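You operate a simulated robot arm through the tools that you are given. There is no shell and no other tool. Be economical: measure what you need, move in short steps, check, and stop when the job is done.

The job below is to be done with a simulated robot arm. You get a single attempt, and the scene is never put back.

JOB
Free the white raddle tab from the warp table's raddle.
Fine: draw the white beam peg up, raise the cap, stand the tab on the warp table, lower the cap on the other.

It is judged by the outcome, as a careful person would: the job done as asked, and still so three seconds after it is handed in. It fails if anything else is knocked over, pushed out of place, dropped, spilled or broken. Lids that push on must go on centred and level and be pressed home; caps that screw on are set level and turned clockwise until they are tight.

ROBOT AND FRAMES
A 7-joint arm with a two-finger parallel gripper, fixed in place. Base frame: the origin is at the foot of the arm, x ahead of it, y to its left, z up; the work surface is at about z = 0.76. Units: m, degrees, N and s.
With the tool pointing down near the work surface it reaches from about 0.2 to 0.74 m from the base axis. Its first joint turns from -166.0 to 166.0 degrees. Payload 1.57 kg.
The tool frame sits at the grasp point between the pads (the TCP): z along the fingers, y along the line on which they close. The tips reach 0.03 m beyond it. The gripper opens to 0.11 m. The fingers are 0.024 m wide and 0.012 m thick; the gripper's body (0.048 by 0.112 m) begins 0.078 m behind the TCP.
Orientation is that of the tool frame in the base frame, as a unit quaternion [w, x, y, z]. With the fingers straight down and closing along the base's y, the tool's x points along the base's -x, its y along +y and its z along -z.

CONTROLS
- The arm moves only by the tool arm_command. Its argument "moves" is a list of rows, each an object of numbers (a shift or turn left out is 0, a gripper value left out holds the last): "ax", "ay", "az": the turn, a rotation vector about the tool's x, y, z in units of 45 degrees (1.0 is 45 degrees); "x", "y", "z": the shift along the tool's x, y, z in units of 100 mm (1.0 is 100 mm); "gripper": the opening in per cent of the stroke, from 0 (shut) to 100 (fully open). In form: [{"ax": .., "ay": .., "az": .., "x": .., "y": .., "z": .., "gripper": ..}, ...]. A call has 1 to 8 rows; each row is the pose to reach, as a shift and turn from the pose commanded when the call began, along the tool's axes at that moment. A call with a number of a shift or a turn outside -1 to 1 is refused whole. Rows are played at 5 a second. More than 0.05 m and 8.6 degrees between two rows, or a gripper value outside its range, and nothing of the call is played. Where a pose cannot be reached the arm comes as near as it can. A force on the tool above 90 N (or 10 N above the force at the start of the call, whichever is more), or a blocked arm, ends the call early, and 0.2 s more pass. Each finger travels about 0.045 m/s and halts on what it meets, pressing with about 37 N; the grip force reading is that of the motor and also rises with nothing between the fingers. The clock runs only during rows and for 0.2 s after the last one: add rows that repeat a pose to give the fingers time. The reply holds the time, the measured pose of the TCP, the force on the tool along the base axes, the opening and the grip force, in the units named above and with some noise.
- Cameras (640 x 400 px; columns grow to the right, rows downward): "scene" is fixed at [0.3937, 0.4784, 1.3504]; the picture's right is [-1.00, -0.05, 0.00], its down [-0.05, 0.98, -0.18] and it looks along [0.01, -0.18, -0.98] (base axes); focal length 214 px, centre (320, 200). "wrist" rides on the gripper at [0.07, 0.016, -0.141] in the tool frame; the picture's right is [-0.23, 0.97, 0.00], its down [-0.86, -0.20, -0.48] and it looks along [-0.47, -0.11, 0.88] (tool axes); focal length 222 px, centre (320, 200). There is no depth. A picture from a camera that has moved, and an enlarged one, comes with that camera's place and axes in the base frame and with its lens. The place of the scene camera against the robot may be out by one fixed shift of up to 0.025 m in any direction.
- get_image(camera): a new picture of that camera. The clock stands still meanwhile.
- raise_lower(by): slides the trunk up (or, below 0, down) by that many m; the arm rides with it, the base frame stays. It gives what a move gives, with no picture.
- close_up(camera, box): a new picture of the part [left, top, right, bottom] of that camera's present view, enlarged. The clock stands still meanwhile.
- job_done(): hands the job in; it is judged then, once.

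Go step by step. Nothing tells you positions but the pictures and the camera data: compare them with the known pose of the tool, close in by small moves and look again before you grip or let go. The budget is 120 turns and 68 pictures, counting those below and the enlarged ones. Unless the task says otherwise, let go and move clear before handing in, and close with one line.

The tools are called after "Call:" as name(argument=value, ...) on one line, values as JSON. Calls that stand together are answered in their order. arm_command: Moves the arm, as the interface text tells. Its arguments: {"type":"object","properties":{"moves":{"type":"array","items":{"type":"object","properties":{"ax":{"type":"number"},"ay":{"type":"number"},"az":{"type":"number"},"x":{"type":"number"},"y":{"type":"number"},"z":{"type":"number"},"gripper":{"type":"number"}}}}},"required":["moves"]} The other tools are called the same way: raise_lower (by) slides the trunk up or down; get_image (camera) takes a picture; close_up (camera, box) takes an enlarged picture of a part of a camera's view; job_done () hands the job in.

At the start:

```text
time: 0.0
eef_pos: [0.4338, -0.0634, 1.1359]
tcp_rot: [0.0, 0.0, 1.0, -0.001]
wrist_force: [0.3, -0.5, -0.5]
finger_gap: 0.11
gripper_force: 0.1
trunk travel left (down, up): [-0.525, 0.065]
```

scene: 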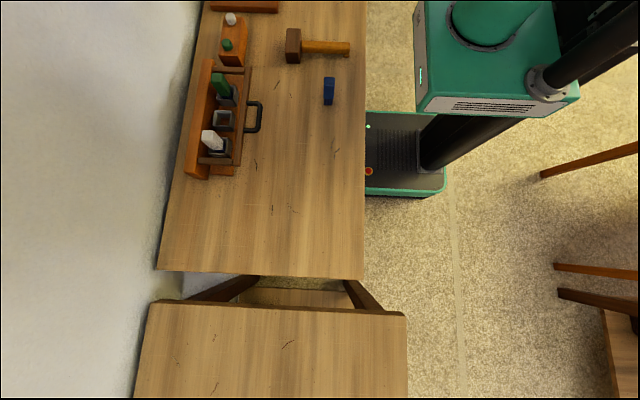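
wrist: 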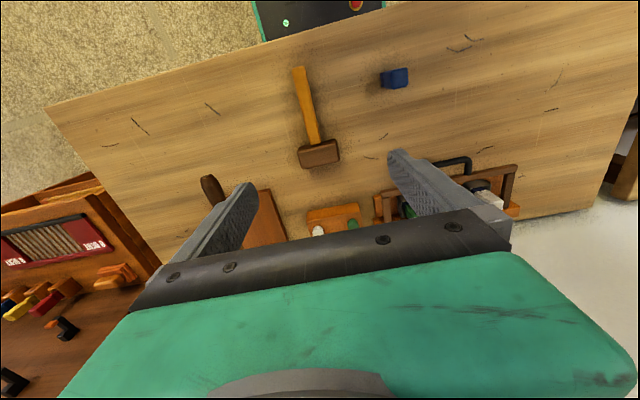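

I see a raddle with green and white tabs, a cap with handle, and a peg board with a white and a green peg. I'll look closer first.

Call:
close_up(camera="scene", box=[170, 50, 290, 190])

Call:
close_up(camera="scene", box=[170, 0, 370, 110])

Call:
close_up(camera="wrist", box=[280, 130, 540, 250])

```text
2.86 times, centred on (230, 120) of scene
camera zoom: at [0.3937, 0.4784, 1.3504], right [-1.0, -0.05, 0.0], down [-0.05, 0.98, -0.18], along [0.01, -0.18, -0.98], focal length 613 px, centre (577, 429)
```

zoom: 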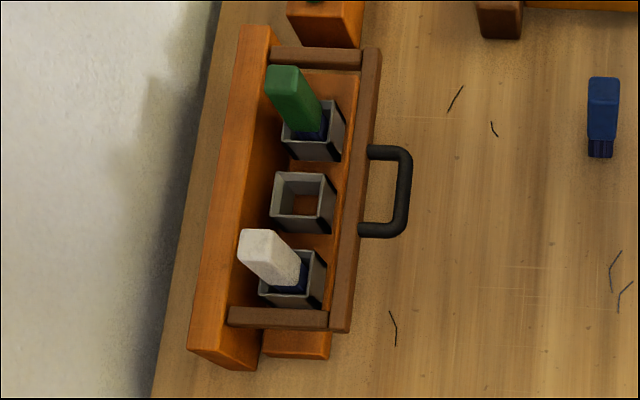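

```text
3.20 times, centred on (270, 55) of scene
camera zoom: at [0.3937, 0.4784, 1.3504], right [-1.0, -0.05, 0.0], down [-0.05, 0.98, -0.18], along [0.01, -0.18, -0.98], focal length 686 px, centre (480, 664)
```

zoom: 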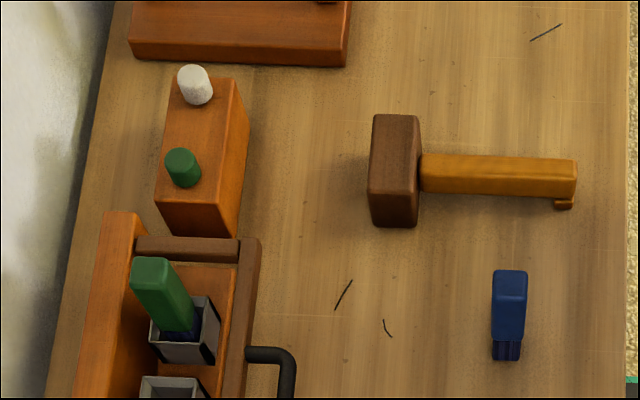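

```text
2.46 times, centred on (410, 190) of wrist
camera zoom: at [0.3637, -0.0452, 1.2784], right [0.23, 0.97, 0.0], down [0.86, -0.2, 0.48], along [0.47, -0.11, -0.88], focal length 547 px, centre (98, 225)
```

zoom: 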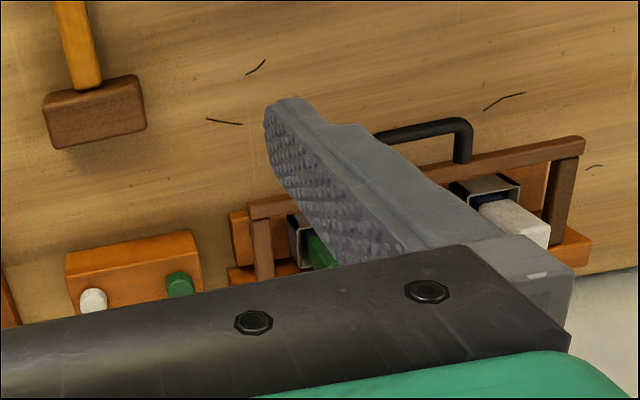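

The tabs stand at about x=0.69, y≈0.1–0.25, and the peg block at about y=-0.15. I'll tilt the wrist forward for a side-on look.

Call:
arm_command(moves=[{"ay": -0.15, "y": 0.2, "x": 0.1}, {"ay": -0.3, "y": 0.4, "x": 0.3}, {"ay": -0.45, "y": 0.6, "x": 0.5}, {"ay": -0.6, "y": 0.8, "x": 0.7}, {"ay": -0.75, "y": 1.0, "x": 0.8}, {"ay": -0.9, "y": 1.0, "x": 0.9}, {"ay": -0.9, "y": 1.0, "x": 0.9}])

Call:
get_image(camera="wrist")

```text
time: 1.3
eef_pos: [0.3485, 0.0311, 1.0748]
tcp_rot: [0.213, -0.008, 0.976, -0.04]
wrist_force: [-0.8, 0.8, 0.2]
finger_gap: 0.1102
gripper_force: 0.1
trunk travel left (down, up): [-0.525, 0.065]
stopped in row 6: the arm was blocked; the commanded pose is now the measured one
```

```text
62 pictures are left
camera wrist: at [0.2248, 0.0581, 1.1734], right [0.21, 0.98, 0.02], down [0.58, -0.13, 0.81], along [0.79, -0.16, -0.59], focal length 222 px, centre (320, 200)
```

wrist: 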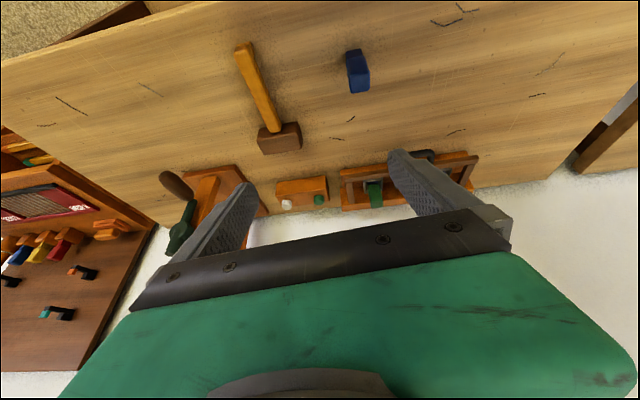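

The picture is upside down but shows the fronts; I'll enlarge the raddle and the peg block.

Call:
close_up(camera="wrist", box=[260, 140, 500, 220])

Call:
arm_command(moves=[{"y": 0.4}, {"y": 0.8}, {"y": 1.0}, {"y": 1.0, "x": -0.3}])

```text
2.67 times, centred on (380, 180) of wrist
camera zoom: at [0.2248, 0.0581, 1.1734], right [0.21, 0.98, 0.02], down [0.58, -0.13, 0.81], along [0.79, -0.16, -0.59], focal length 592 px, centre (160, 253)
```

zoom: 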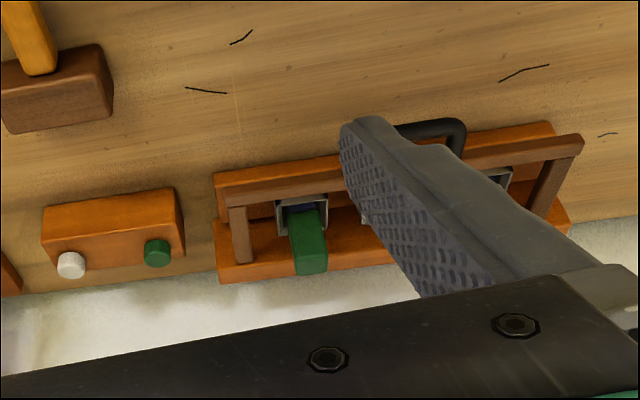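

```text
time: 2.3
eef_pos: [0.3761, 0.131, 1.0808]
tcp_rot: [0.216, -0.008, 0.976, -0.039]
wrist_force: [0.0, -0.6, -0.2]
finger_gap: 0.11
gripper_force: 0.1
trunk travel left (down, up): [-0.525, 0.065]
```

The tabs stand in sockets behind the cap's bar; I'll come lower and closer for geometry.

Call:
raise_lower(by=-0.08)

Call:
arm_command(moves=[{"y": 0.3, "gripper": 60}, {"y": 0.6, "gripper": 20}, {"y": 1.0, "gripper": 0}, {"y": 1.0, "gripper": 0}, {"y": 1.0, "gripper": 0}, {"y": 1.0, "gripper": 0}])

Call:
get_image(camera="wrist")

```text
time: 3.5
eef_pos: [0.3751, 0.1312, 1.0019]
tcp_rot: [0.216, -0.009, 0.976, -0.039]
wrist_force: [-1.7, 0.1, 0.7]
finger_gap: 0.1101
gripper_force: 0.0
trunk travel left (down, up): [-0.445, 0.145]
```

```text
time: 4.9
eef_pos: [0.3768, 0.2324, 0.9914]
tcp_rot: [0.216, -0.009, 0.976, -0.038]
wrist_force: [0.5, 0.0, -0.2]
finger_gap: 0.0002
gripper_force: 5.6
trunk travel left (down, up): [-0.445, 0.145]
```

```text
60 pictures are left
camera wrist: at [0.253, 0.2581, 1.0892], right [0.21, 0.98, 0.02], down [0.57, -0.14, 0.81], along [0.79, -0.16, -0.59], focal length 222 px, centre (320, 200)
```

wrist: 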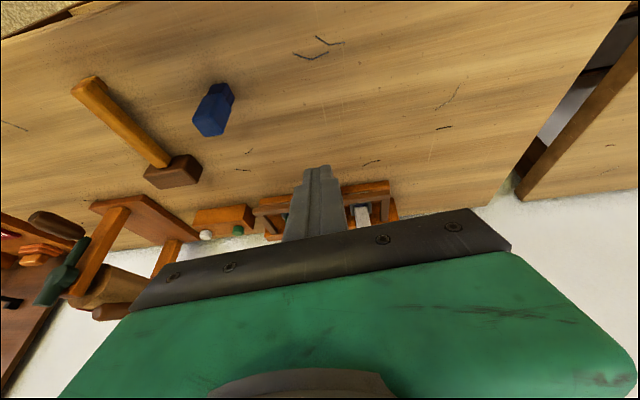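

The fingers hide it from here. I'll straighten the tool and come over the raddle.

Call:
arm_command(moves=[{"ay": 0.15, "x": -0.3, "z": 0.1}, {"ay": 0.3, "x": -0.6, "z": 0.2}, {"ay": 0.45, "x": -0.9, "z": 0.3}, {"ay": 0.553, "x": -1.0, "z": 0.4}, {"ay": 0.553, "x": -1.0, "z": 0.4}])

Call:
arm_command(moves=[{"x": -0.3}, {"x": -0.6}, {"x": -0.8}, {"x": -0.8}])

Call:
get_image(camera="wrist")

```text
time: 6.1
eef_pos: [0.4838, 0.2303, 0.9996]
tcp_rot: [0.0, 0.0, 0.999, -0.039]
wrist_force: [1.6, -0.3, 0.5]
finger_gap: 0.0
gripper_force: 21.6
trunk travel left (down, up): [-0.445, 0.145]
```

```text
time: 7.1
eef_pos: [0.5655, 0.2316, 0.9986]
tcp_rot: [0.0, 0.0, 0.999, -0.039]
wrist_force: [0.3, -0.4, -0.1]
finger_gap: 0.0
gripper_force: 21.5
trunk travel left (down, up): [-0.445, 0.145]
```

```text
59 pictures are left
camera wrist: at [0.4936, 0.2611, 1.139], right [0.23, 0.97, -0.08], down [0.85, -0.16, 0.49], along [0.47, -0.18, -0.87], focal length 222 px, centre (320, 200)
```

wrist: 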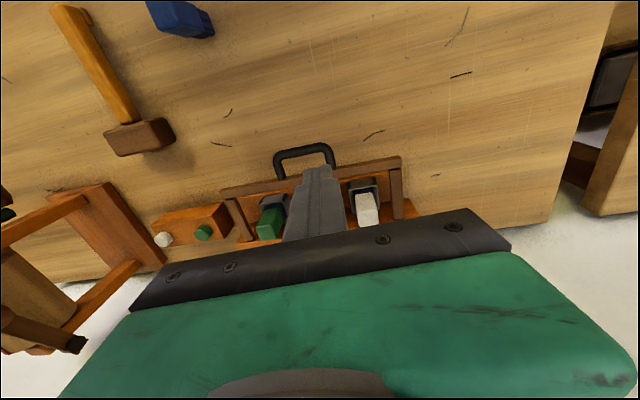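

The fingers hide the centre, but both tabs and the handle show. I'll level the tool by 4.5° and enlarge.

Call:
close_up(camera="wrist", box=[140, 130, 440, 260])

Call:
arm_command(moves=[{"ax": -0.1}, {"ax": -0.1, "y": -0.5}, {"ax": -0.1, "y": -0.9}, {"ax": -0.1, "y": -0.9}])

Call:
get_image(camera="wrist")

```text
2.13 times, centred on (290, 195) of wrist
camera zoom: at [0.4936, 0.2611, 1.139], right [0.23, 0.97, -0.08], down [0.85, -0.16, 0.49], along [0.47, -0.18, -0.87], focal length 474 px, centre (384, 211)
```

zoom: 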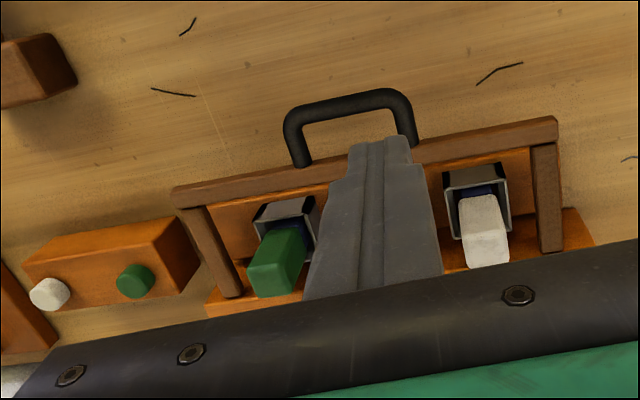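

```text
time: 8.1
eef_pos: [0.5625, 0.1419, 1.0059]
tcp_rot: [0.001, 0.001, 1.0, 0.0]
wrist_force: [-0.1, -0.5, -0.3]
finger_gap: 0.0001
gripper_force: 21.4
trunk travel left (down, up): [-0.445, 0.145]
```

```text
57 pictures are left
camera wrist: at [0.4916, 0.1603, 1.1477], right [0.23, 0.97, 0.0], down [0.85, -0.2, 0.48], along [0.47, -0.11, -0.88], focal length 222 px, centre (320, 200)
```

wrist: 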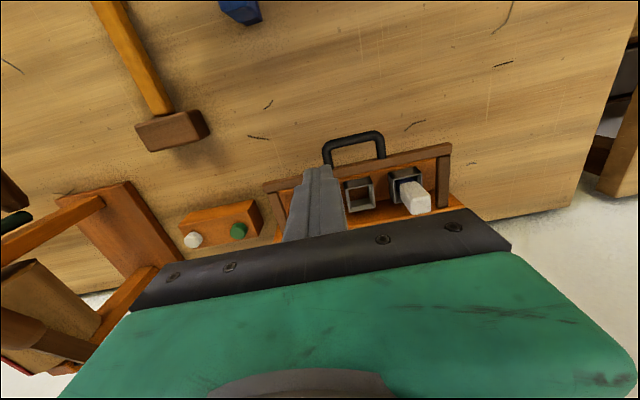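

Triangulating two wrist views puts the white peg's top near (0.69, -0.125, 0.825). I'll move over there with the fingers partly open and check again.

Call:
arm_command(moves=[{"y": -0.45, "gripper": 40}, {"y": -0.9, "x": -0.1}, {"y": -1.0, "x": -0.5}, {"y": -1.0, "x": -0.5}])

Call:
arm_command(moves=[{"y": -0.45}, {"y": -0.9, "x": -0.1}, {"y": -1.0, "x": -0.3}, {"y": -1.0, "x": -0.3}])

Call:
get_image(camera="wrist")

```text
time: 9.1
eef_pos: [0.6125, 0.0414, 1.0059]
tcp_rot: [0.001, 0.0, 1.0, -0.001]
wrist_force: [0.8, 0.3, 0.1]
finger_gap: 0.0437
gripper_force: 0.0
trunk travel left (down, up): [-0.445, 0.145]
```

```text
time: 10.1
eef_pos: [0.6449, -0.0578, 1.0065]
tcp_rot: [0.002, 0.0, 1.0, 0.0]
wrist_force: [0.2, 0.0, 0.6]
finger_gap: 0.0441
gripper_force: 0.1
trunk travel left (down, up): [-0.445, 0.145]
```

```text
56 pictures are left
camera wrist: at [0.5736, -0.0399, 1.1478], right [0.23, 0.97, 0.0], down [0.85, -0.2, 0.48], along [0.47, -0.11, -0.88], focal length 222 px, centre (320, 200)
```

wrist: 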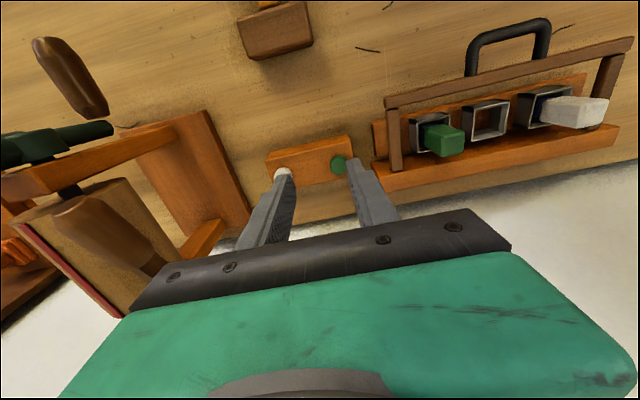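

The peg estimate holds (0.686, -0.127). The raddle is in clear view, so I'll enlarge both.

Call:
close_up(camera="wrist", box=[360, 10, 640, 200])

Call:
close_up(camera="wrist", box=[240, 110, 400, 210])

```text
2.11 times, centred on (500, 105) of wrist
camera zoom: at [0.5736, -0.0399, 1.1478], right [0.23, 0.97, 0.0], down [0.85, -0.2, 0.48], along [0.47, -0.11, -0.88], focal length 468 px, centre (-59, 400)
```

zoom: 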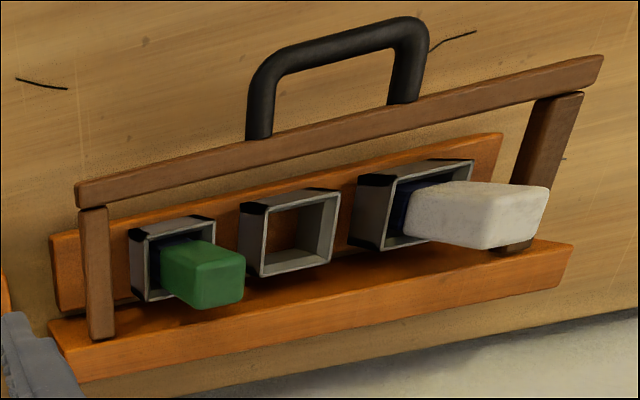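

```text
4.00 times, centred on (320, 160) of wrist
camera zoom: at [0.5736, -0.0399, 1.1478], right [0.23, 0.97, 0.0], down [0.85, -0.2, 0.48], along [0.47, -0.11, -0.88], focal length 888 px, centre (320, 360)
```

zoom: 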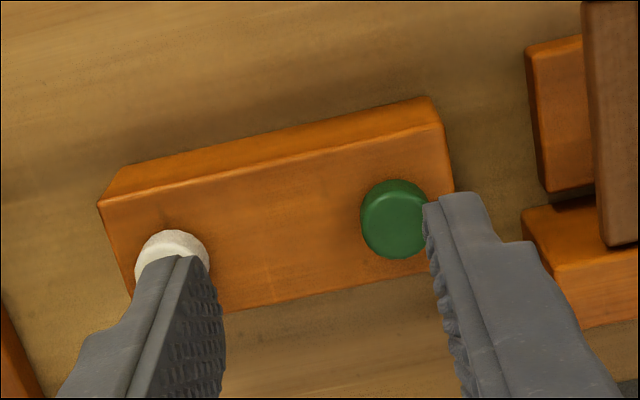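

The peg caps stand just proud of the block. I'll move over the white peg, then look again before descending.

Call:
arm_command(moves=[{"x": -0.2, "y": -0.35, "z": 0.2}, {"x": -0.41, "y": -0.69, "z": 0.5}, {"x": -0.41, "y": -0.69, "z": 0.9}, {"x": -0.41, "y": -0.69, "z": 0.9}])

Call:
get_image(camera="wrist")

Call:
close_up(camera="scene", box=[190, 0, 310, 70])

```text
time: 11.1
eef_pos: [0.6857, -0.1274, 0.9173]
tcp_rot: [0.001, 0.0, 1.0, -0.001]
wrist_force: [-0.3, 0.4, -0.4]
finger_gap: 0.0443
gripper_force: 0.0
trunk travel left (down, up): [-0.445, 0.145]
```

```text
53 pictures are left
camera wrist: at [0.6152, -0.1089, 1.0587], right [0.23, 0.97, 0.0], down [0.85, -0.2, 0.48], along [0.47, -0.11, -0.88], focal length 222 px, centre (320, 200)
```

wrist: 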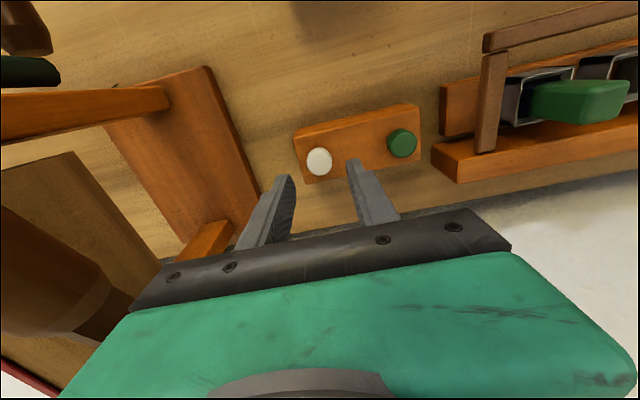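

```text
5.33 times, centred on (250, 35) of scene
camera zoom: at [0.3937, 0.4784, 1.3504], right [-1.0, -0.05, 0.0], down [-0.05, 0.98, -0.18], along [0.01, -0.18, -0.98], focal length 1144 px, centre (693, 1080)
```

zoom: 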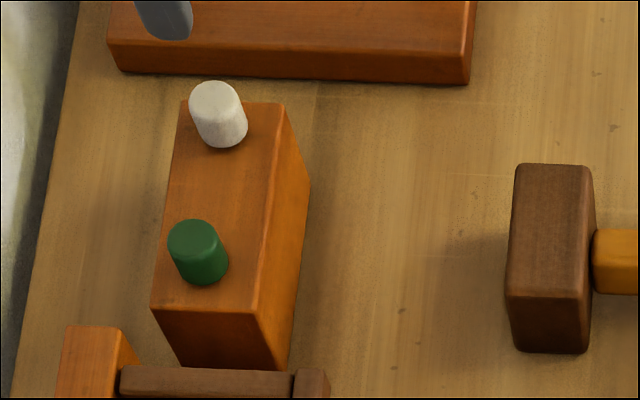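

The peg is about 27 mm wide at (0.692, -0.128). I'll nudge forward, descend to z≈0.85 and check.

Call:
arm_command(moves=[{"x": -0.06, "z": 0.3}, {"x": -0.06, "z": 0.55}, {"x": -0.06, "z": 0.67}, {"x": -0.06, "z": 0.67}])

Call:
get_image(camera="wrist")

Call:
close_up(camera="scene", box=[190, 0, 310, 70])

```text
time: 12.1
eef_pos: [0.6903, -0.127, 0.8517]
tcp_rot: [0.001, 0.0, 1.0, 0.0]
wrist_force: [0.0, 0.1, -0.6]
finger_gap: 0.0441
gripper_force: 0.1
trunk travel left (down, up): [-0.445, 0.145]
```

```text
51 pictures are left
camera wrist: at [0.6194, -0.1094, 0.9915], right [0.23, 0.97, 0.0], down [0.85, -0.2, 0.48], along [0.47, -0.11, -0.88], focal length 222 px, centre (320, 200)
```

wrist: 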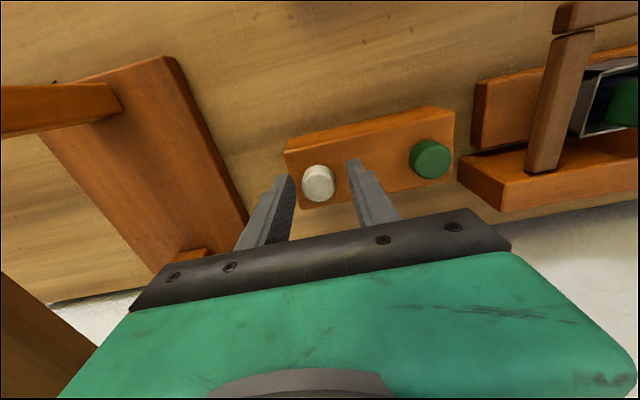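

```text
5.33 times, centred on (250, 35) of scene
camera zoom: at [0.3937, 0.4784, 1.3504], right [-1.0, -0.05, 0.0], down [-0.05, 0.98, -0.18], along [0.01, -0.18, -0.98], focal length 1144 px, centre (693, 1080)
```

zoom: 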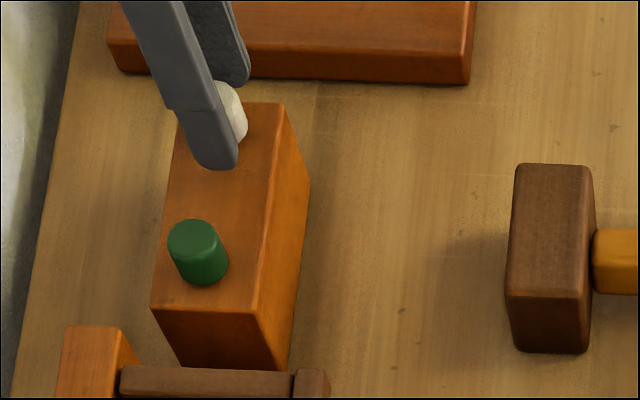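

The fingers straddle the peg. I'll go down another 12 mm, then close.

Call:
arm_command(moves=[{"z": 0.05}, {"z": 0.08}, {"z": 0.12}, {"z": 0.12}])

Call:
close_up(camera="scene", box=[200, 0, 270, 50])

```text
time: 13.1
eef_pos: [0.6905, -0.1264, 0.8405]
tcp_rot: [0.003, 0.0, 1.0, -0.001]
wrist_force: [-5.9, 0.9, 16.7]
finger_gap: 0.0444
gripper_force: 0.5
trunk travel left (down, up): [-0.445, 0.145]
```

```text
8.00 times, centred on (235, 25) of scene
camera zoom: at [0.3937, 0.4784, 1.3504], right [-1.0, -0.05, 0.0], down [-0.05, 0.98, -0.18], along [0.01, -0.18, -0.98], focal length 1716 px, centre (1000, 1600)
```

zoom: 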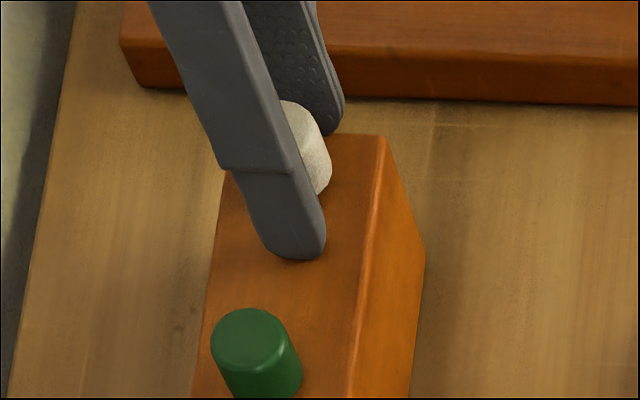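

The tips touch the block at z≈0.810. I'll back off 3 mm and close on the peg.

Call:
arm_command(moves=[{"z": -0.04}, {"z": -0.04, "gripper": 0}, {"z": -0.04, "gripper": 0}, {"z": -0.04, "gripper": 0}, {"z": -0.04, "gripper": 0}])

Call:
arm_command(moves=[{"z": -0.05}, {"z": -0.1}, {"z": -0.15}, {"z": -0.2}, {"z": -0.25}, {"z": -0.25}])

Call:
close_up(camera="scene", box=[190, 0, 310, 70])

```text
time: 14.3
eef_pos: [0.6912, -0.1296, 0.8418]
tcp_rot: [0.001, 0.002, 1.0, 0.0]
wrist_force: [0.3, -17.6, -3.5]
finger_gap: 0.0273
gripper_force: 38.2
trunk travel left (down, up): [-0.445, 0.145]
```

```text
time: 15.7
eef_pos: [0.6919, -0.1287, 0.8669]
tcp_rot: [0.0, 0.001, 1.0, 0.001]
wrist_force: [-1.4, -30.0, -6.3]
finger_gap: 0.0271
gripper_force: 37.2
trunk travel left (down, up): [-0.445, 0.145]
```

```text
5.33 times, centred on (250, 35) of scene
camera zoom: at [0.3937, 0.4784, 1.3504], right [-1.0, -0.05, 0.0], down [-0.05, 0.98, -0.18], along [0.01, -0.18, -0.98], focal length 1144 px, centre (693, 1080)
```

zoom: 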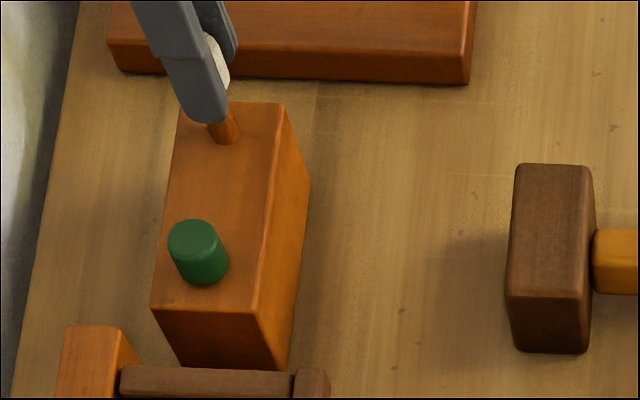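

The peg slides up (25 mm so far) on a shaft, with some side load. I'll ease the side load and keep raising gently to find its stop.

Call:
arm_command(moves=[{"y": -0.03}, {"y": -0.03, "z": -0.05}, {"y": -0.03, "z": -0.1}, {"y": -0.03, "z": -0.15}, {"y": -0.03, "z": -0.2}, {"y": -0.03, "z": -0.2}])

Call:
close_up(camera="scene", box=[190, 0, 310, 70])

```text
time: 17.1
eef_pos: [0.6929, -0.13, 0.8892]
tcp_rot: [0.003, -0.001, 1.0, -0.001]
wrist_force: [0.3, -0.5, -0.3]
finger_gap: 0.0003
gripper_force: 21.6
trunk travel left (down, up): [-0.445, 0.145]
```

```text
5.33 times, centred on (250, 35) of scene
camera zoom: at [0.3937, 0.4784, 1.3504], right [-1.0, -0.05, 0.0], down [-0.05, 0.98, -0.18], along [0.01, -0.18, -0.98], focal length 1144 px, centre (693, 1080)
```

zoom: 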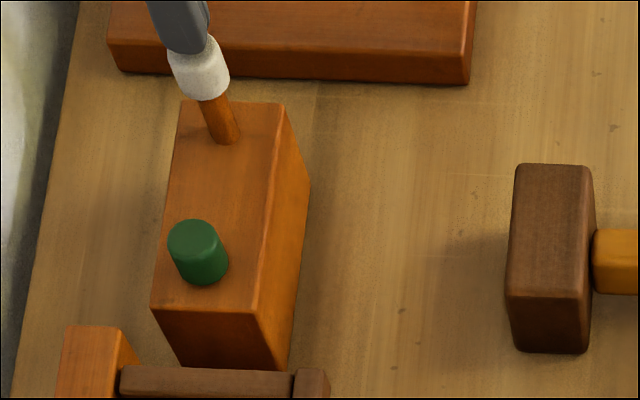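

The peg met its stop and the fingers slipped off; it stays up by itself. Now I'll go up and across to view the cap's handle.

Call:
arm_command(moves=[{"z": -0.4}, {"z": -0.8}, {"z": -0.8, "x": 0.4}, {"z": -0.8, "x": 0.8, "y": 0.3}, {"z": -0.8, "x": 1.0, "y": 0.7}, {"z": -0.8, "x": 1.0, "y": 1.0}, {"z": -0.8, "x": 1.0, "y": 1.0}])

Call:
arm_command(moves=[{"y": 0.4, "x": 0.2, "gripper": 50}, {"y": 0.8, "x": 0.4}, {"y": 1.0, "x": 0.6}, {"y": 1.0, "x": 0.6}])

Call:
arm_command(moves=[{"y": 0.4}, {"y": 0.8}, {"y": 1.0}, {"y": 1.0}])

Call:
get_image(camera="wrist")

```text
time: 18.7
eef_pos: [0.5902, -0.0313, 0.9679]
tcp_rot: [0.001, 0.0, 1.0, -0.001]
wrist_force: [-0.1, 0.5, 1.3]
finger_gap: 0.0
gripper_force: 20.8
trunk travel left (down, up): [-0.445, 0.145]
```

```text
time: 19.7
eef_pos: [0.5294, 0.0696, 0.9673]
tcp_rot: [0.001, 0.0, 1.0, -0.001]
wrist_force: [0.2, 0.3, 0.7]
finger_gap: 0.055
gripper_force: 0.2
trunk travel left (down, up): [-0.445, 0.145]
```

```text
time: 20.7
eef_pos: [0.53, 0.169, 0.967]
tcp_rot: [0.002, 0.0, 1.0, 0.0]
wrist_force: [0.8, 0.0, 0.3]
finger_gap: 0.0549
gripper_force: 0.0
trunk travel left (down, up): [-0.445, 0.145]
```

```text
46 pictures are left
camera wrist: at [0.4597, 0.1877, 1.1094], right [0.23, 0.97, 0.0], down [0.85, -0.2, 0.48], along [0.47, -0.11, -0.88], focal length 222 px, centre (320, 200)
```

wrist: 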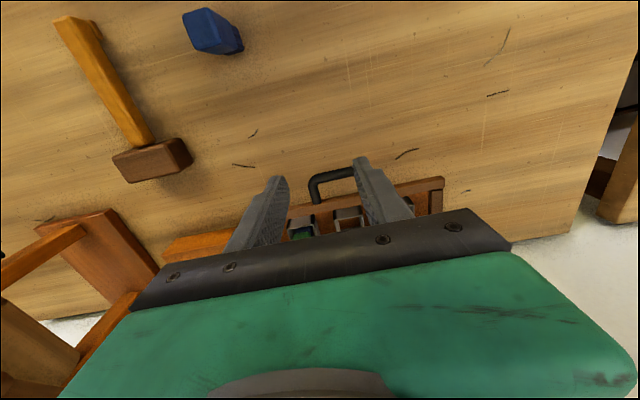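

I'll come forward over the handle so that it sits between the fingers.

Call:
arm_command(moves=[{"x": -0.4, "y": 0.1}, {"x": -0.7, "y": 0.1, "gripper": 80}, {"x": -0.7, "y": 0.1}, {"x": -0.7, "y": 0.1}])

Call:
get_image(camera="wrist")

Call:
close_up(camera="scene", box=[170, 50, 310, 190])

```text
time: 21.7
eef_pos: [0.6, 0.1783, 0.9667]
tcp_rot: [0.0, 0.0, 1.0, -0.001]
wrist_force: [-0.4, -0.2, 0.4]
finger_gap: 0.0881
gripper_force: 0.2
trunk travel left (down, up): [-0.445, 0.145]
```

```text
45 pictures are left
camera wrist: at [0.5294, 0.1972, 1.1084], right [0.23, 0.97, 0.0], down [0.85, -0.2, 0.48], along [0.47, -0.11, -0.88], focal length 222 px, centre (320, 200)
```

wrist: 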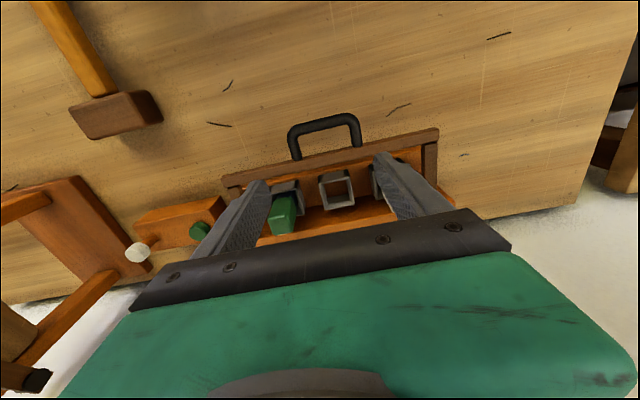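

```text
2.86 times, centred on (240, 120) of scene
camera zoom: at [0.3937, 0.4784, 1.3504], right [-1.0, -0.05, 0.0], down [-0.05, 0.98, -0.18], along [0.01, -0.18, -0.98], focal length 613 px, centre (549, 429)
```

zoom: 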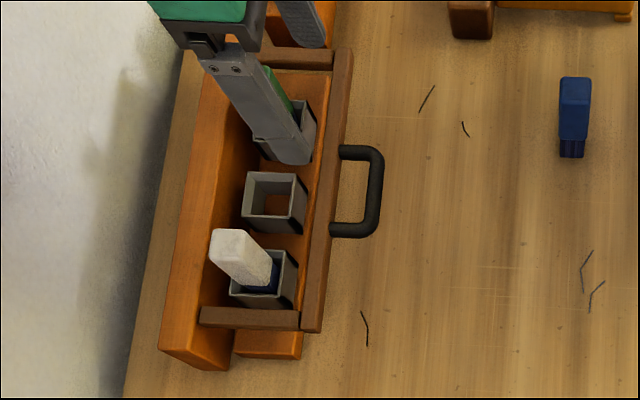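

The peg remains up. The handle's rod runs along y at about x=0.575, y=0.153–0.231, z≈0.83, with the cap hinged at the back (x≈0.72). I'll turn the tool so the fingers close along x and can straddle the rod.

Call:
arm_command(moves=[{"az": -0.16, "x": 0.1}, {"az": -0.32, "x": 0.2}, {"az": -0.48, "x": 0.25}, {"az": -0.64, "x": 0.25}, {"az": -0.8, "x": 0.25}, {"az": -0.96, "x": 0.25}, {"az": -0.96, "x": 0.25}])

Call:
arm_command(moves=[{"az": -0.16}, {"az": -0.32, "gripper": 40}, {"az": -0.48}, {"az": -0.64}, {"az": -0.8}, {"az": -0.96}, {"az": -0.96}])

Call:
get_image(camera="wrist")

```text
time: 23.3
eef_pos: [0.5757, 0.178, 0.9659]
tcp_rot: [0.001, -0.369, 0.929, 0.0]
wrist_force: [-0.5, 0.8, 0.7]
finger_gap: 0.0882
gripper_force: 0.2
trunk travel left (down, up): [-0.445, 0.145]
```

```text
time: 24.9
eef_pos: [0.5753, 0.1799, 0.967]
tcp_rot: [0.001, -0.685, 0.729, -0.001]
wrist_force: [-0.7, -0.6, -0.8]
finger_gap: 0.0437
gripper_force: 0.2
trunk travel left (down, up): [-0.445, 0.145]
```

```text
43 pictures are left
camera wrist: at [0.5537, 0.112, 1.1087], right [-0.96, 0.29, 0.0], down [0.25, 0.84, 0.48], along [0.14, 0.46, -0.88], focal length 222 px, centre (320, 200)
```

wrist: 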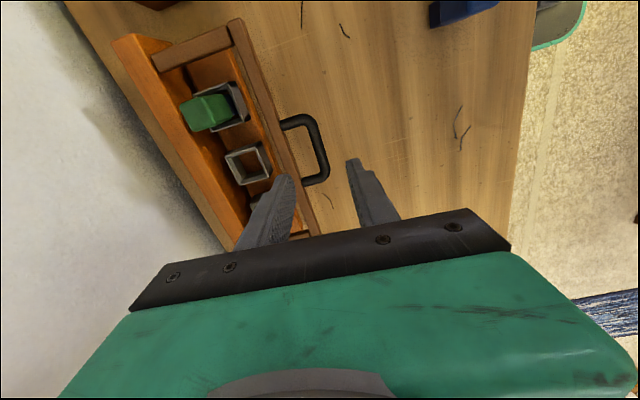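

The rod's midpoint is about (0.579, 0.187). I'll narrow the opening to 33 mm and descend to just above it.

Call:
arm_command(moves=[{"x": -0.08, "z": 0.3, "gripper": 30}, {"x": -0.08, "z": 0.6}, {"x": -0.08, "z": 0.8}, {"x": -0.08, "z": 0.8}])

Call:
get_image(camera="wrist")

Call:
close_up(camera="scene", box=[190, 80, 310, 160])

```text
time: 25.9
eef_pos: [0.5773, 0.1878, 0.8851]
tcp_rot: [0.0, -0.684, 0.729, 0.0]
wrist_force: [0.6, 0.8, 0.2]
finger_gap: 0.0326
gripper_force: 0.1
trunk travel left (down, up): [-0.445, 0.145]
```

```text
42 pictures are left
camera wrist: at [0.5558, 0.1209, 1.0275], right [-0.96, 0.29, 0.0], down [0.25, 0.84, 0.48], along [0.14, 0.46, -0.88], focal length 222 px, centre (320, 200)
```

wrist: 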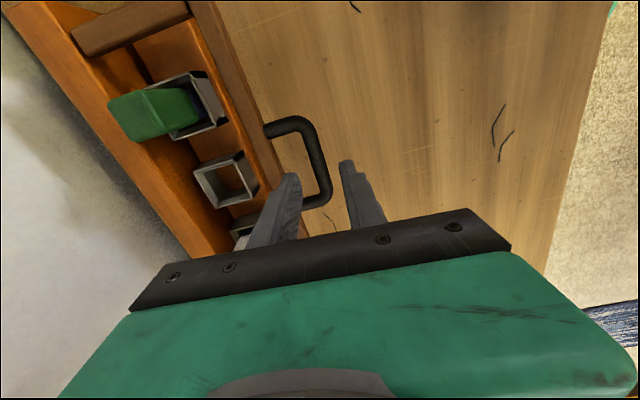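

```text
5.00 times, centred on (250, 120) of scene
camera zoom: at [0.3937, 0.4784, 1.3504], right [-1.0, -0.05, 0.0], down [-0.05, 0.98, -0.18], along [0.01, -0.18, -0.98], focal length 1072 px, centre (670, 600)
```

zoom: 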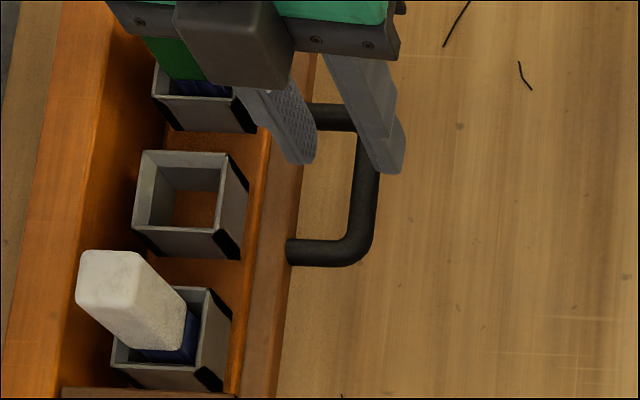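

Both fingers line up either side of the rod. I'll descend 40 mm and look again.

Call:
arm_command(moves=[{"z": 0.15}, {"z": 0.3}, {"z": 0.4}, {"z": 0.4}])

Call:
get_image(camera="wrist")

Call:
close_up(camera="scene", box=[190, 80, 310, 160])

```text
time: 26.9
eef_pos: [0.5759, 0.186, 0.8471]
tcp_rot: [0.001, -0.685, 0.729, -0.001]
wrist_force: [0.5, 0.4, 0.0]
finger_gap: 0.0331
gripper_force: 0.1
trunk travel left (down, up): [-0.445, 0.145]
```

```text
40 pictures are left
camera wrist: at [0.5554, 0.1197, 0.9884], right [-0.96, 0.29, 0.0], down [0.25, 0.84, 0.48], along [0.14, 0.46, -0.88], focal length 222 px, centre (320, 200)
```

wrist: 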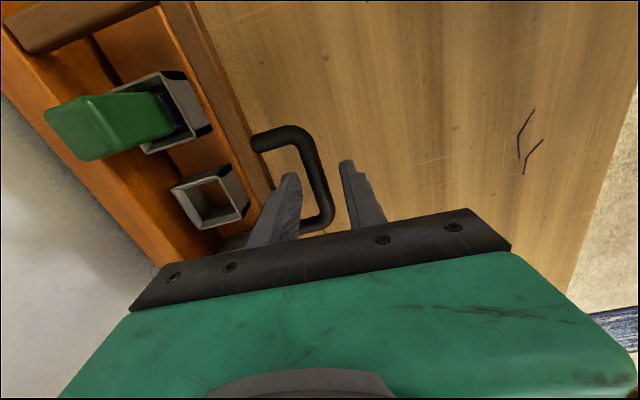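

```text
5.00 times, centred on (250, 120) of scene
camera zoom: at [0.3937, 0.4784, 1.3504], right [-1.0, -0.05, 0.0], down [-0.05, 0.98, -0.18], along [0.01, -0.18, -0.98], focal length 1072 px, centre (670, 600)
```

zoom: 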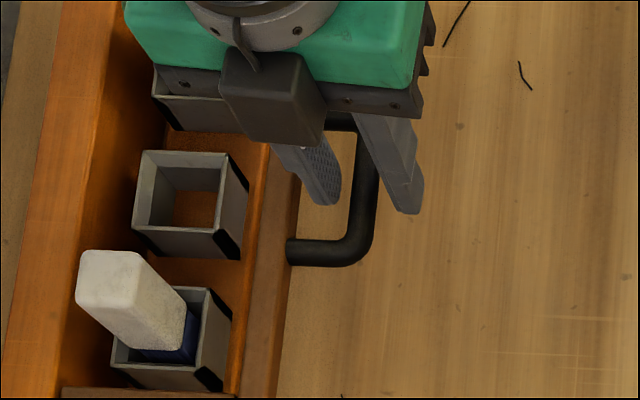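

The rod lies between the fingers. I'll go 7 mm lower and close.

Call:
arm_command(moves=[{"z": 0.07}, {"z": 0.07, "gripper": 0}, {"z": 0.07, "gripper": 0}, {"z": 0.07, "gripper": 0}, {"z": 0.07, "gripper": 0}, {"z": 0.07, "gripper": 0}])

Call:
close_up(camera="scene", box=[190, 80, 310, 160])

```text
time: 28.3
eef_pos: [0.5803, 0.1867, 0.8396]
tcp_rot: [0.003, -0.684, 0.729, -0.002]
wrist_force: [26.9, -1.1, 1.5]
finger_gap: 0.0151
gripper_force: 30.9
trunk travel left (down, up): [-0.445, 0.145]
```

```text
5.00 times, centred on (250, 120) of scene
camera zoom: at [0.3937, 0.4784, 1.3504], right [-1.0, -0.05, 0.0], down [-0.05, 0.98, -0.18], along [0.01, -0.18, -0.98], focal length 1072 px, centre (670, 600)
```

zoom: 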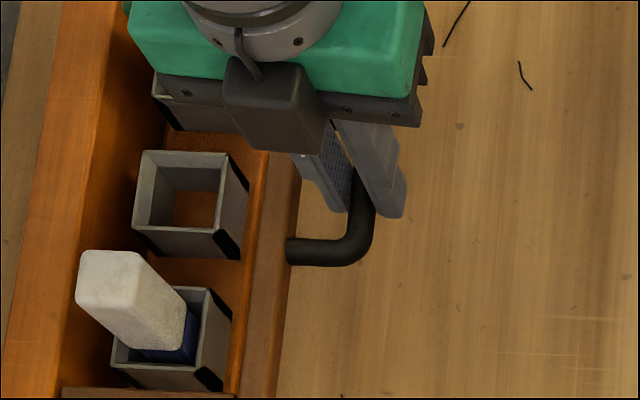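

The rod is gripped (15 mm). I'll lift gently 20 mm to test that the cap comes free.

Call:
arm_command(moves=[{"y": -0.04, "z": -0.05}, {"y": -0.05, "z": -0.1}, {"y": -0.055, "z": -0.15}, {"y": -0.06, "z": -0.2}, {"y": -0.06, "z": -0.2}])

Call:
close_up(camera="scene", box=[170, 60, 310, 180])

```text
time: 29.5
eef_pos: [0.5815, 0.1857, 0.8583]
tcp_rot: [-0.001, -0.685, 0.729, -0.001]
wrist_force: [4.0, -1.7, -2.0]
finger_gap: 0.015
gripper_force: 31.0
trunk travel left (down, up): [-0.445, 0.145]
```

```text
3.33 times, centred on (240, 120) of scene
camera zoom: at [0.3937, 0.4784, 1.3504], right [-1.0, -0.05, 0.0], down [-0.05, 0.98, -0.18], along [0.01, -0.18, -0.98], focal length 715 px, centre (587, 467)
```

zoom: 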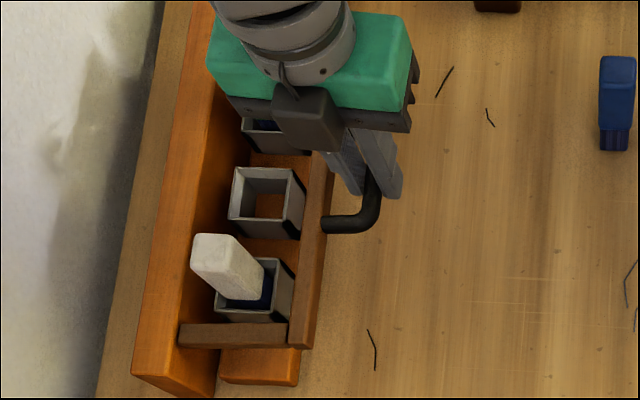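

The cap swings freely with almost no load. I'll follow the arc to about 40°.

Call:
arm_command(moves=[{"y": -0.015, "z": -0.1}, {"y": -0.04, "z": -0.2}, {"y": -0.07, "z": -0.29}, {"y": -0.106, "z": -0.38}, {"y": -0.15, "z": -0.47}, {"y": -0.198, "z": -0.555}, {"y": -0.313, "z": -0.713}, {"y": -0.313, "z": -0.713}])

Call:
close_up(camera="scene", box=[170, 40, 310, 180])

```text
time: 31.3
eef_pos: [0.612, 0.1857, 0.9324]
tcp_rot: [0.002, -0.685, 0.729, -0.002]
wrist_force: [-9.3, 13.4, 7.4]
finger_gap: 0.015
gripper_force: 31.1
trunk travel left (down, up): [-0.445, 0.145]
```

```text
2.86 times, centred on (240, 110) of scene
camera zoom: at [0.3937, 0.4784, 1.3504], right [-1.0, -0.05, 0.0], down [-0.05, 0.98, -0.18], along [0.01, -0.18, -0.98], focal length 613 px, centre (549, 457)
```

zoom: 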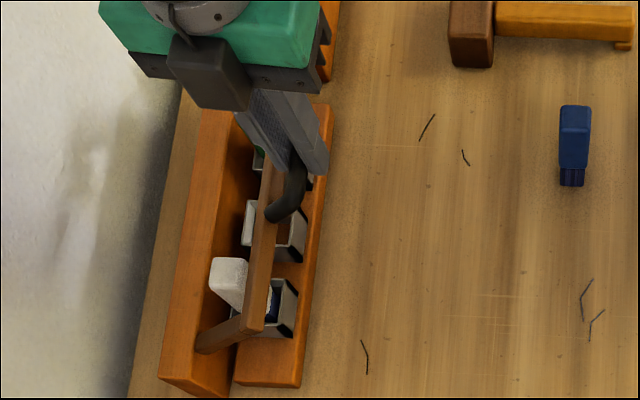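

It's following well, at about 40°. I'll continue the arc to about 75°, tilting the tool forward for reach.

Call:
arm_command(moves=[{"y": -0.08, "z": -0.075, "ax": 0.08}, {"y": -0.17, "z": -0.145, "ax": 0.16}, {"y": -0.27, "z": -0.22, "ax": 0.24}, {"y": -0.36, "z": -0.285, "ax": 0.32}, {"y": -0.46, "z": -0.34, "ax": 0.4}, {"y": -0.56, "z": -0.388, "ax": 0.48}, {"y": -0.68, "z": -0.424, "ax": 0.5}, {"y": -0.68, "z": -0.424, "ax": 0.5}])

Call:
close_up(camera="scene", box=[170, 40, 310, 180])

```text
time: 33.1
eef_pos: [0.6811, 0.1824, 0.9724]
tcp_rot: [0.133, -0.671, 0.715, -0.144]
wrist_force: [-0.8, 16.0, -0.8]
finger_gap: 0.0143
gripper_force: 30.8
trunk travel left (down, up): [-0.445, 0.145]
```

```text
2.86 times, centred on (240, 110) of scene
camera zoom: at [0.3937, 0.4784, 1.3504], right [-1.0, -0.05, 0.0], down [-0.05, 0.98, -0.18], along [0.01, -0.18, -0.98], focal length 613 px, centre (549, 457)
```

zoom: 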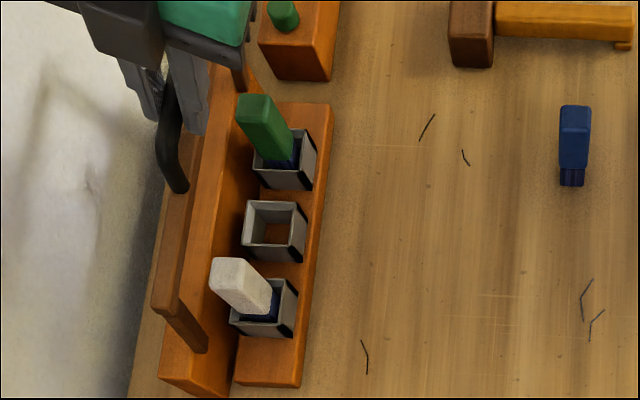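

The cap is near upright. I'll press on gently past vertical to find its stop.

Call:
arm_command(moves=[{"x": -0.02, "y": -0.1, "z": 0.01, "ax": 0.06}, {"x": -0.03, "y": -0.2, "z": 0.03, "ax": 0.12}, {"x": -0.03, "y": -0.28, "z": 0.05, "ax": 0.18}, {"x": -0.03, "y": -0.35, "z": 0.068, "ax": 0.24}, {"x": -0.03, "y": -0.42, "z": 0.1, "ax": 0.3}, {"x": -0.03, "y": -0.485, "z": 0.134, "ax": 0.3}, {"x": -0.03, "y": -0.485, "z": 0.134, "ax": 0.3}])

Call:
close_up(camera="scene", box=[150, 40, 290, 180])

```text
time: 34.5
eef_pos: [0.7129, 0.1819, 0.9672]
tcp_rot: [0.191, -0.66, 0.694, -0.214]
wrist_force: [-52.9, 6.4, -16.4]
finger_gap: 0.0164
gripper_force: 31.8
trunk travel left (down, up): [-0.445, 0.145]
stopped in row 7: the force on the tool passed its limit (the readings are from after the stop); the commanded pose is now the measured one
```

```text
2.86 times, centred on (220, 110) of scene
camera zoom: at [0.3937, 0.4784, 1.3504], right [-1.0, -0.05, 0.0], down [-0.05, 0.98, -0.18], along [0.01, -0.18, -0.98], focal length 613 px, centre (606, 457)
```

zoom: 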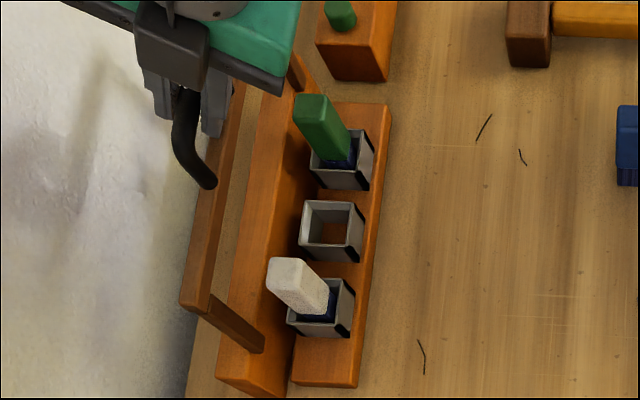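

The cap reached its stop. I'll relieve the load by 5 mm and open the fingers to see whether the cap stays.

Call:
arm_command(moves=[{"y": 0.03}, {"y": 0.04, "gripper": 15}, {"y": 0.04, "gripper": 20}, {"y": 0.04, "gripper": 30}, {"y": 0.04, "gripper": 36}, {"y": 0.04, "gripper": 36}])

Call:
close_up(camera="scene", box=[150, 40, 290, 180])

Call:
get_image(camera="wrist")

```text
time: 35.9
eef_pos: [0.7201, 0.1796, 0.9712]
tcp_rot: [0.201, -0.654, 0.696, -0.221]
wrist_force: [-13.8, 14.0, 33.5]
finger_gap: 0.0332
gripper_force: 0.0
trunk travel left (down, up): [-0.445, 0.145]
```

```text
2.86 times, centred on (220, 110) of scene
camera zoom: at [0.3937, 0.4784, 1.3504], right [-1.0, -0.05, 0.0], down [-0.05, 0.98, -0.18], along [0.01, -0.18, -0.98], focal length 613 px, centre (606, 457)
```

zoom: 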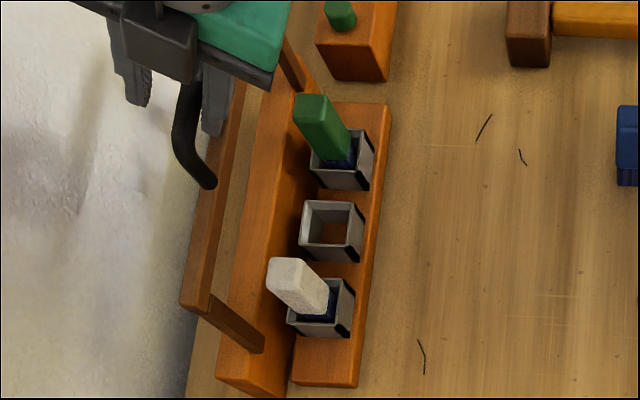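

```text
32 pictures are left
camera wrist: at [0.6208, 0.1184, 1.0788], right [-0.79, 0.27, -0.56], down [-0.05, 0.86, 0.5], along [0.62, 0.42, -0.66], focal length 222 px, centre (320, 200)
```

wrist: 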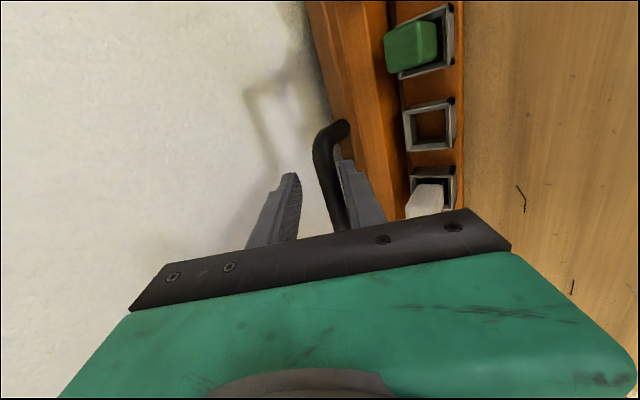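

The cap stands by itself against its stop, with the front finger touching the rod. I'll centre the fingers around the rod, then retract along them.

Call:
arm_command(moves=[{"y": 0.05, "z": -0.05}, {"y": 0.07, "z": -0.15}, {"y": 0.07, "z": -0.35}, {"y": 0.07, "z": -0.6}, {"y": 0.07, "z": -0.6}])

Call:
close_up(camera="scene", box=[150, 40, 290, 180])

```text
time: 37.1
eef_pos: [0.6817, 0.1792, 1.0107]
tcp_rot: [0.197, -0.656, 0.696, -0.217]
wrist_force: [0.4, -0.5, 0.1]
finger_gap: 0.0394
gripper_force: 0.1
trunk travel left (down, up): [-0.445, 0.145]
```

```text
2.86 times, centred on (220, 110) of scene
camera zoom: at [0.3937, 0.4784, 1.3504], right [-1.0, -0.05, 0.0], down [-0.05, 0.98, -0.18], along [0.01, -0.18, -0.98], focal length 613 px, centre (606, 457)
```

zoom: 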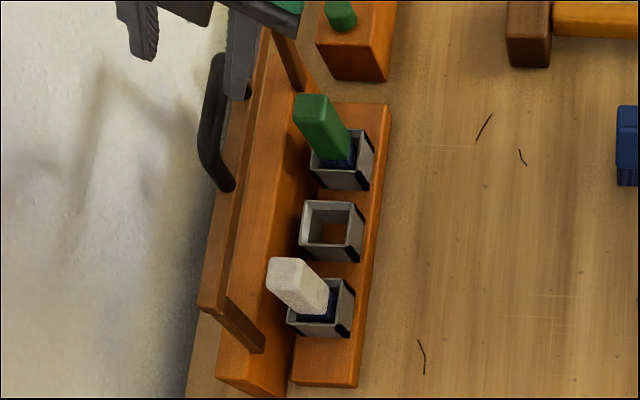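

The cap stands open on its own. I'll retreat toward the robot, straighten the tool, and turn back so the fingers close along y for the white tab.

Call:
arm_command(moves=[{"y": 0.15, "z": -0.3}, {"y": 0.3, "z": -0.5, "ax": -0.15}, {"y": 0.5, "z": -0.65, "x": -0.1, "ax": -0.3}, {"y": 0.7, "z": -0.73, "x": -0.25, "ax": -0.45}, {"y": 0.73, "z": -0.73, "x": -0.25, "ax": -0.6}, {"y": 0.73, "z": -0.73, "x": -0.25, "ax": -0.755}, {"y": 0.73, "z": -0.73, "x": -0.25, "ax": -0.755}])

Call:
arm_command(moves=[{"az": 0.16}, {"az": 0.32}, {"az": 0.48}, {"az": 0.64}, {"az": 0.8}, {"az": 0.96, "gripper": 60}, {"az": 0.96}])

Call:
arm_command(moves=[{"az": 0.16}, {"az": 0.32}, {"az": 0.48}, {"az": 0.64}, {"az": 0.8}, {"az": 0.88}, {"az": 0.88}])

Call:
get_image(camera="wrist")

```text
time: 38.7
eef_pos: [0.5817, 0.2132, 1.0297]
tcp_rot: [-0.004, -0.684, 0.729, -0.005]
wrist_force: [-0.8, 0.0, 0.4]
finger_gap: 0.0393
gripper_force: 0.1
trunk travel left (down, up): [-0.445, 0.145]
```

```text
time: 40.3
eef_pos: [0.5821, 0.2122, 1.0294]
tcp_rot: [-0.001, -0.366, 0.931, -0.005]
wrist_force: [0.7, -1.0, -0.9]
finger_gap: 0.0659
gripper_force: 0.2
trunk travel left (down, up): [-0.445, 0.145]
```

```text
time: 41.9
eef_pos: [0.5813, 0.2124, 1.0301]
tcp_rot: [0.0, -0.03, 1.0, -0.007]
wrist_force: [0.6, -0.4, 0.4]
finger_gap: 0.066
gripper_force: 0.1
trunk travel left (down, up): [-0.445, 0.145]
```

```text
30 pictures are left
camera wrist: at [0.5109, 0.2288, 1.1714], right [0.17, 0.99, -0.01], down [0.86, -0.14, 0.48], along [0.47, -0.09, -0.88], focal length 222 px, centre (320, 200)
```

wrist: 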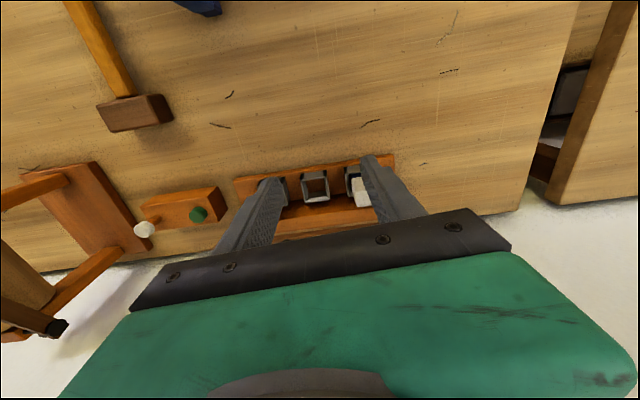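

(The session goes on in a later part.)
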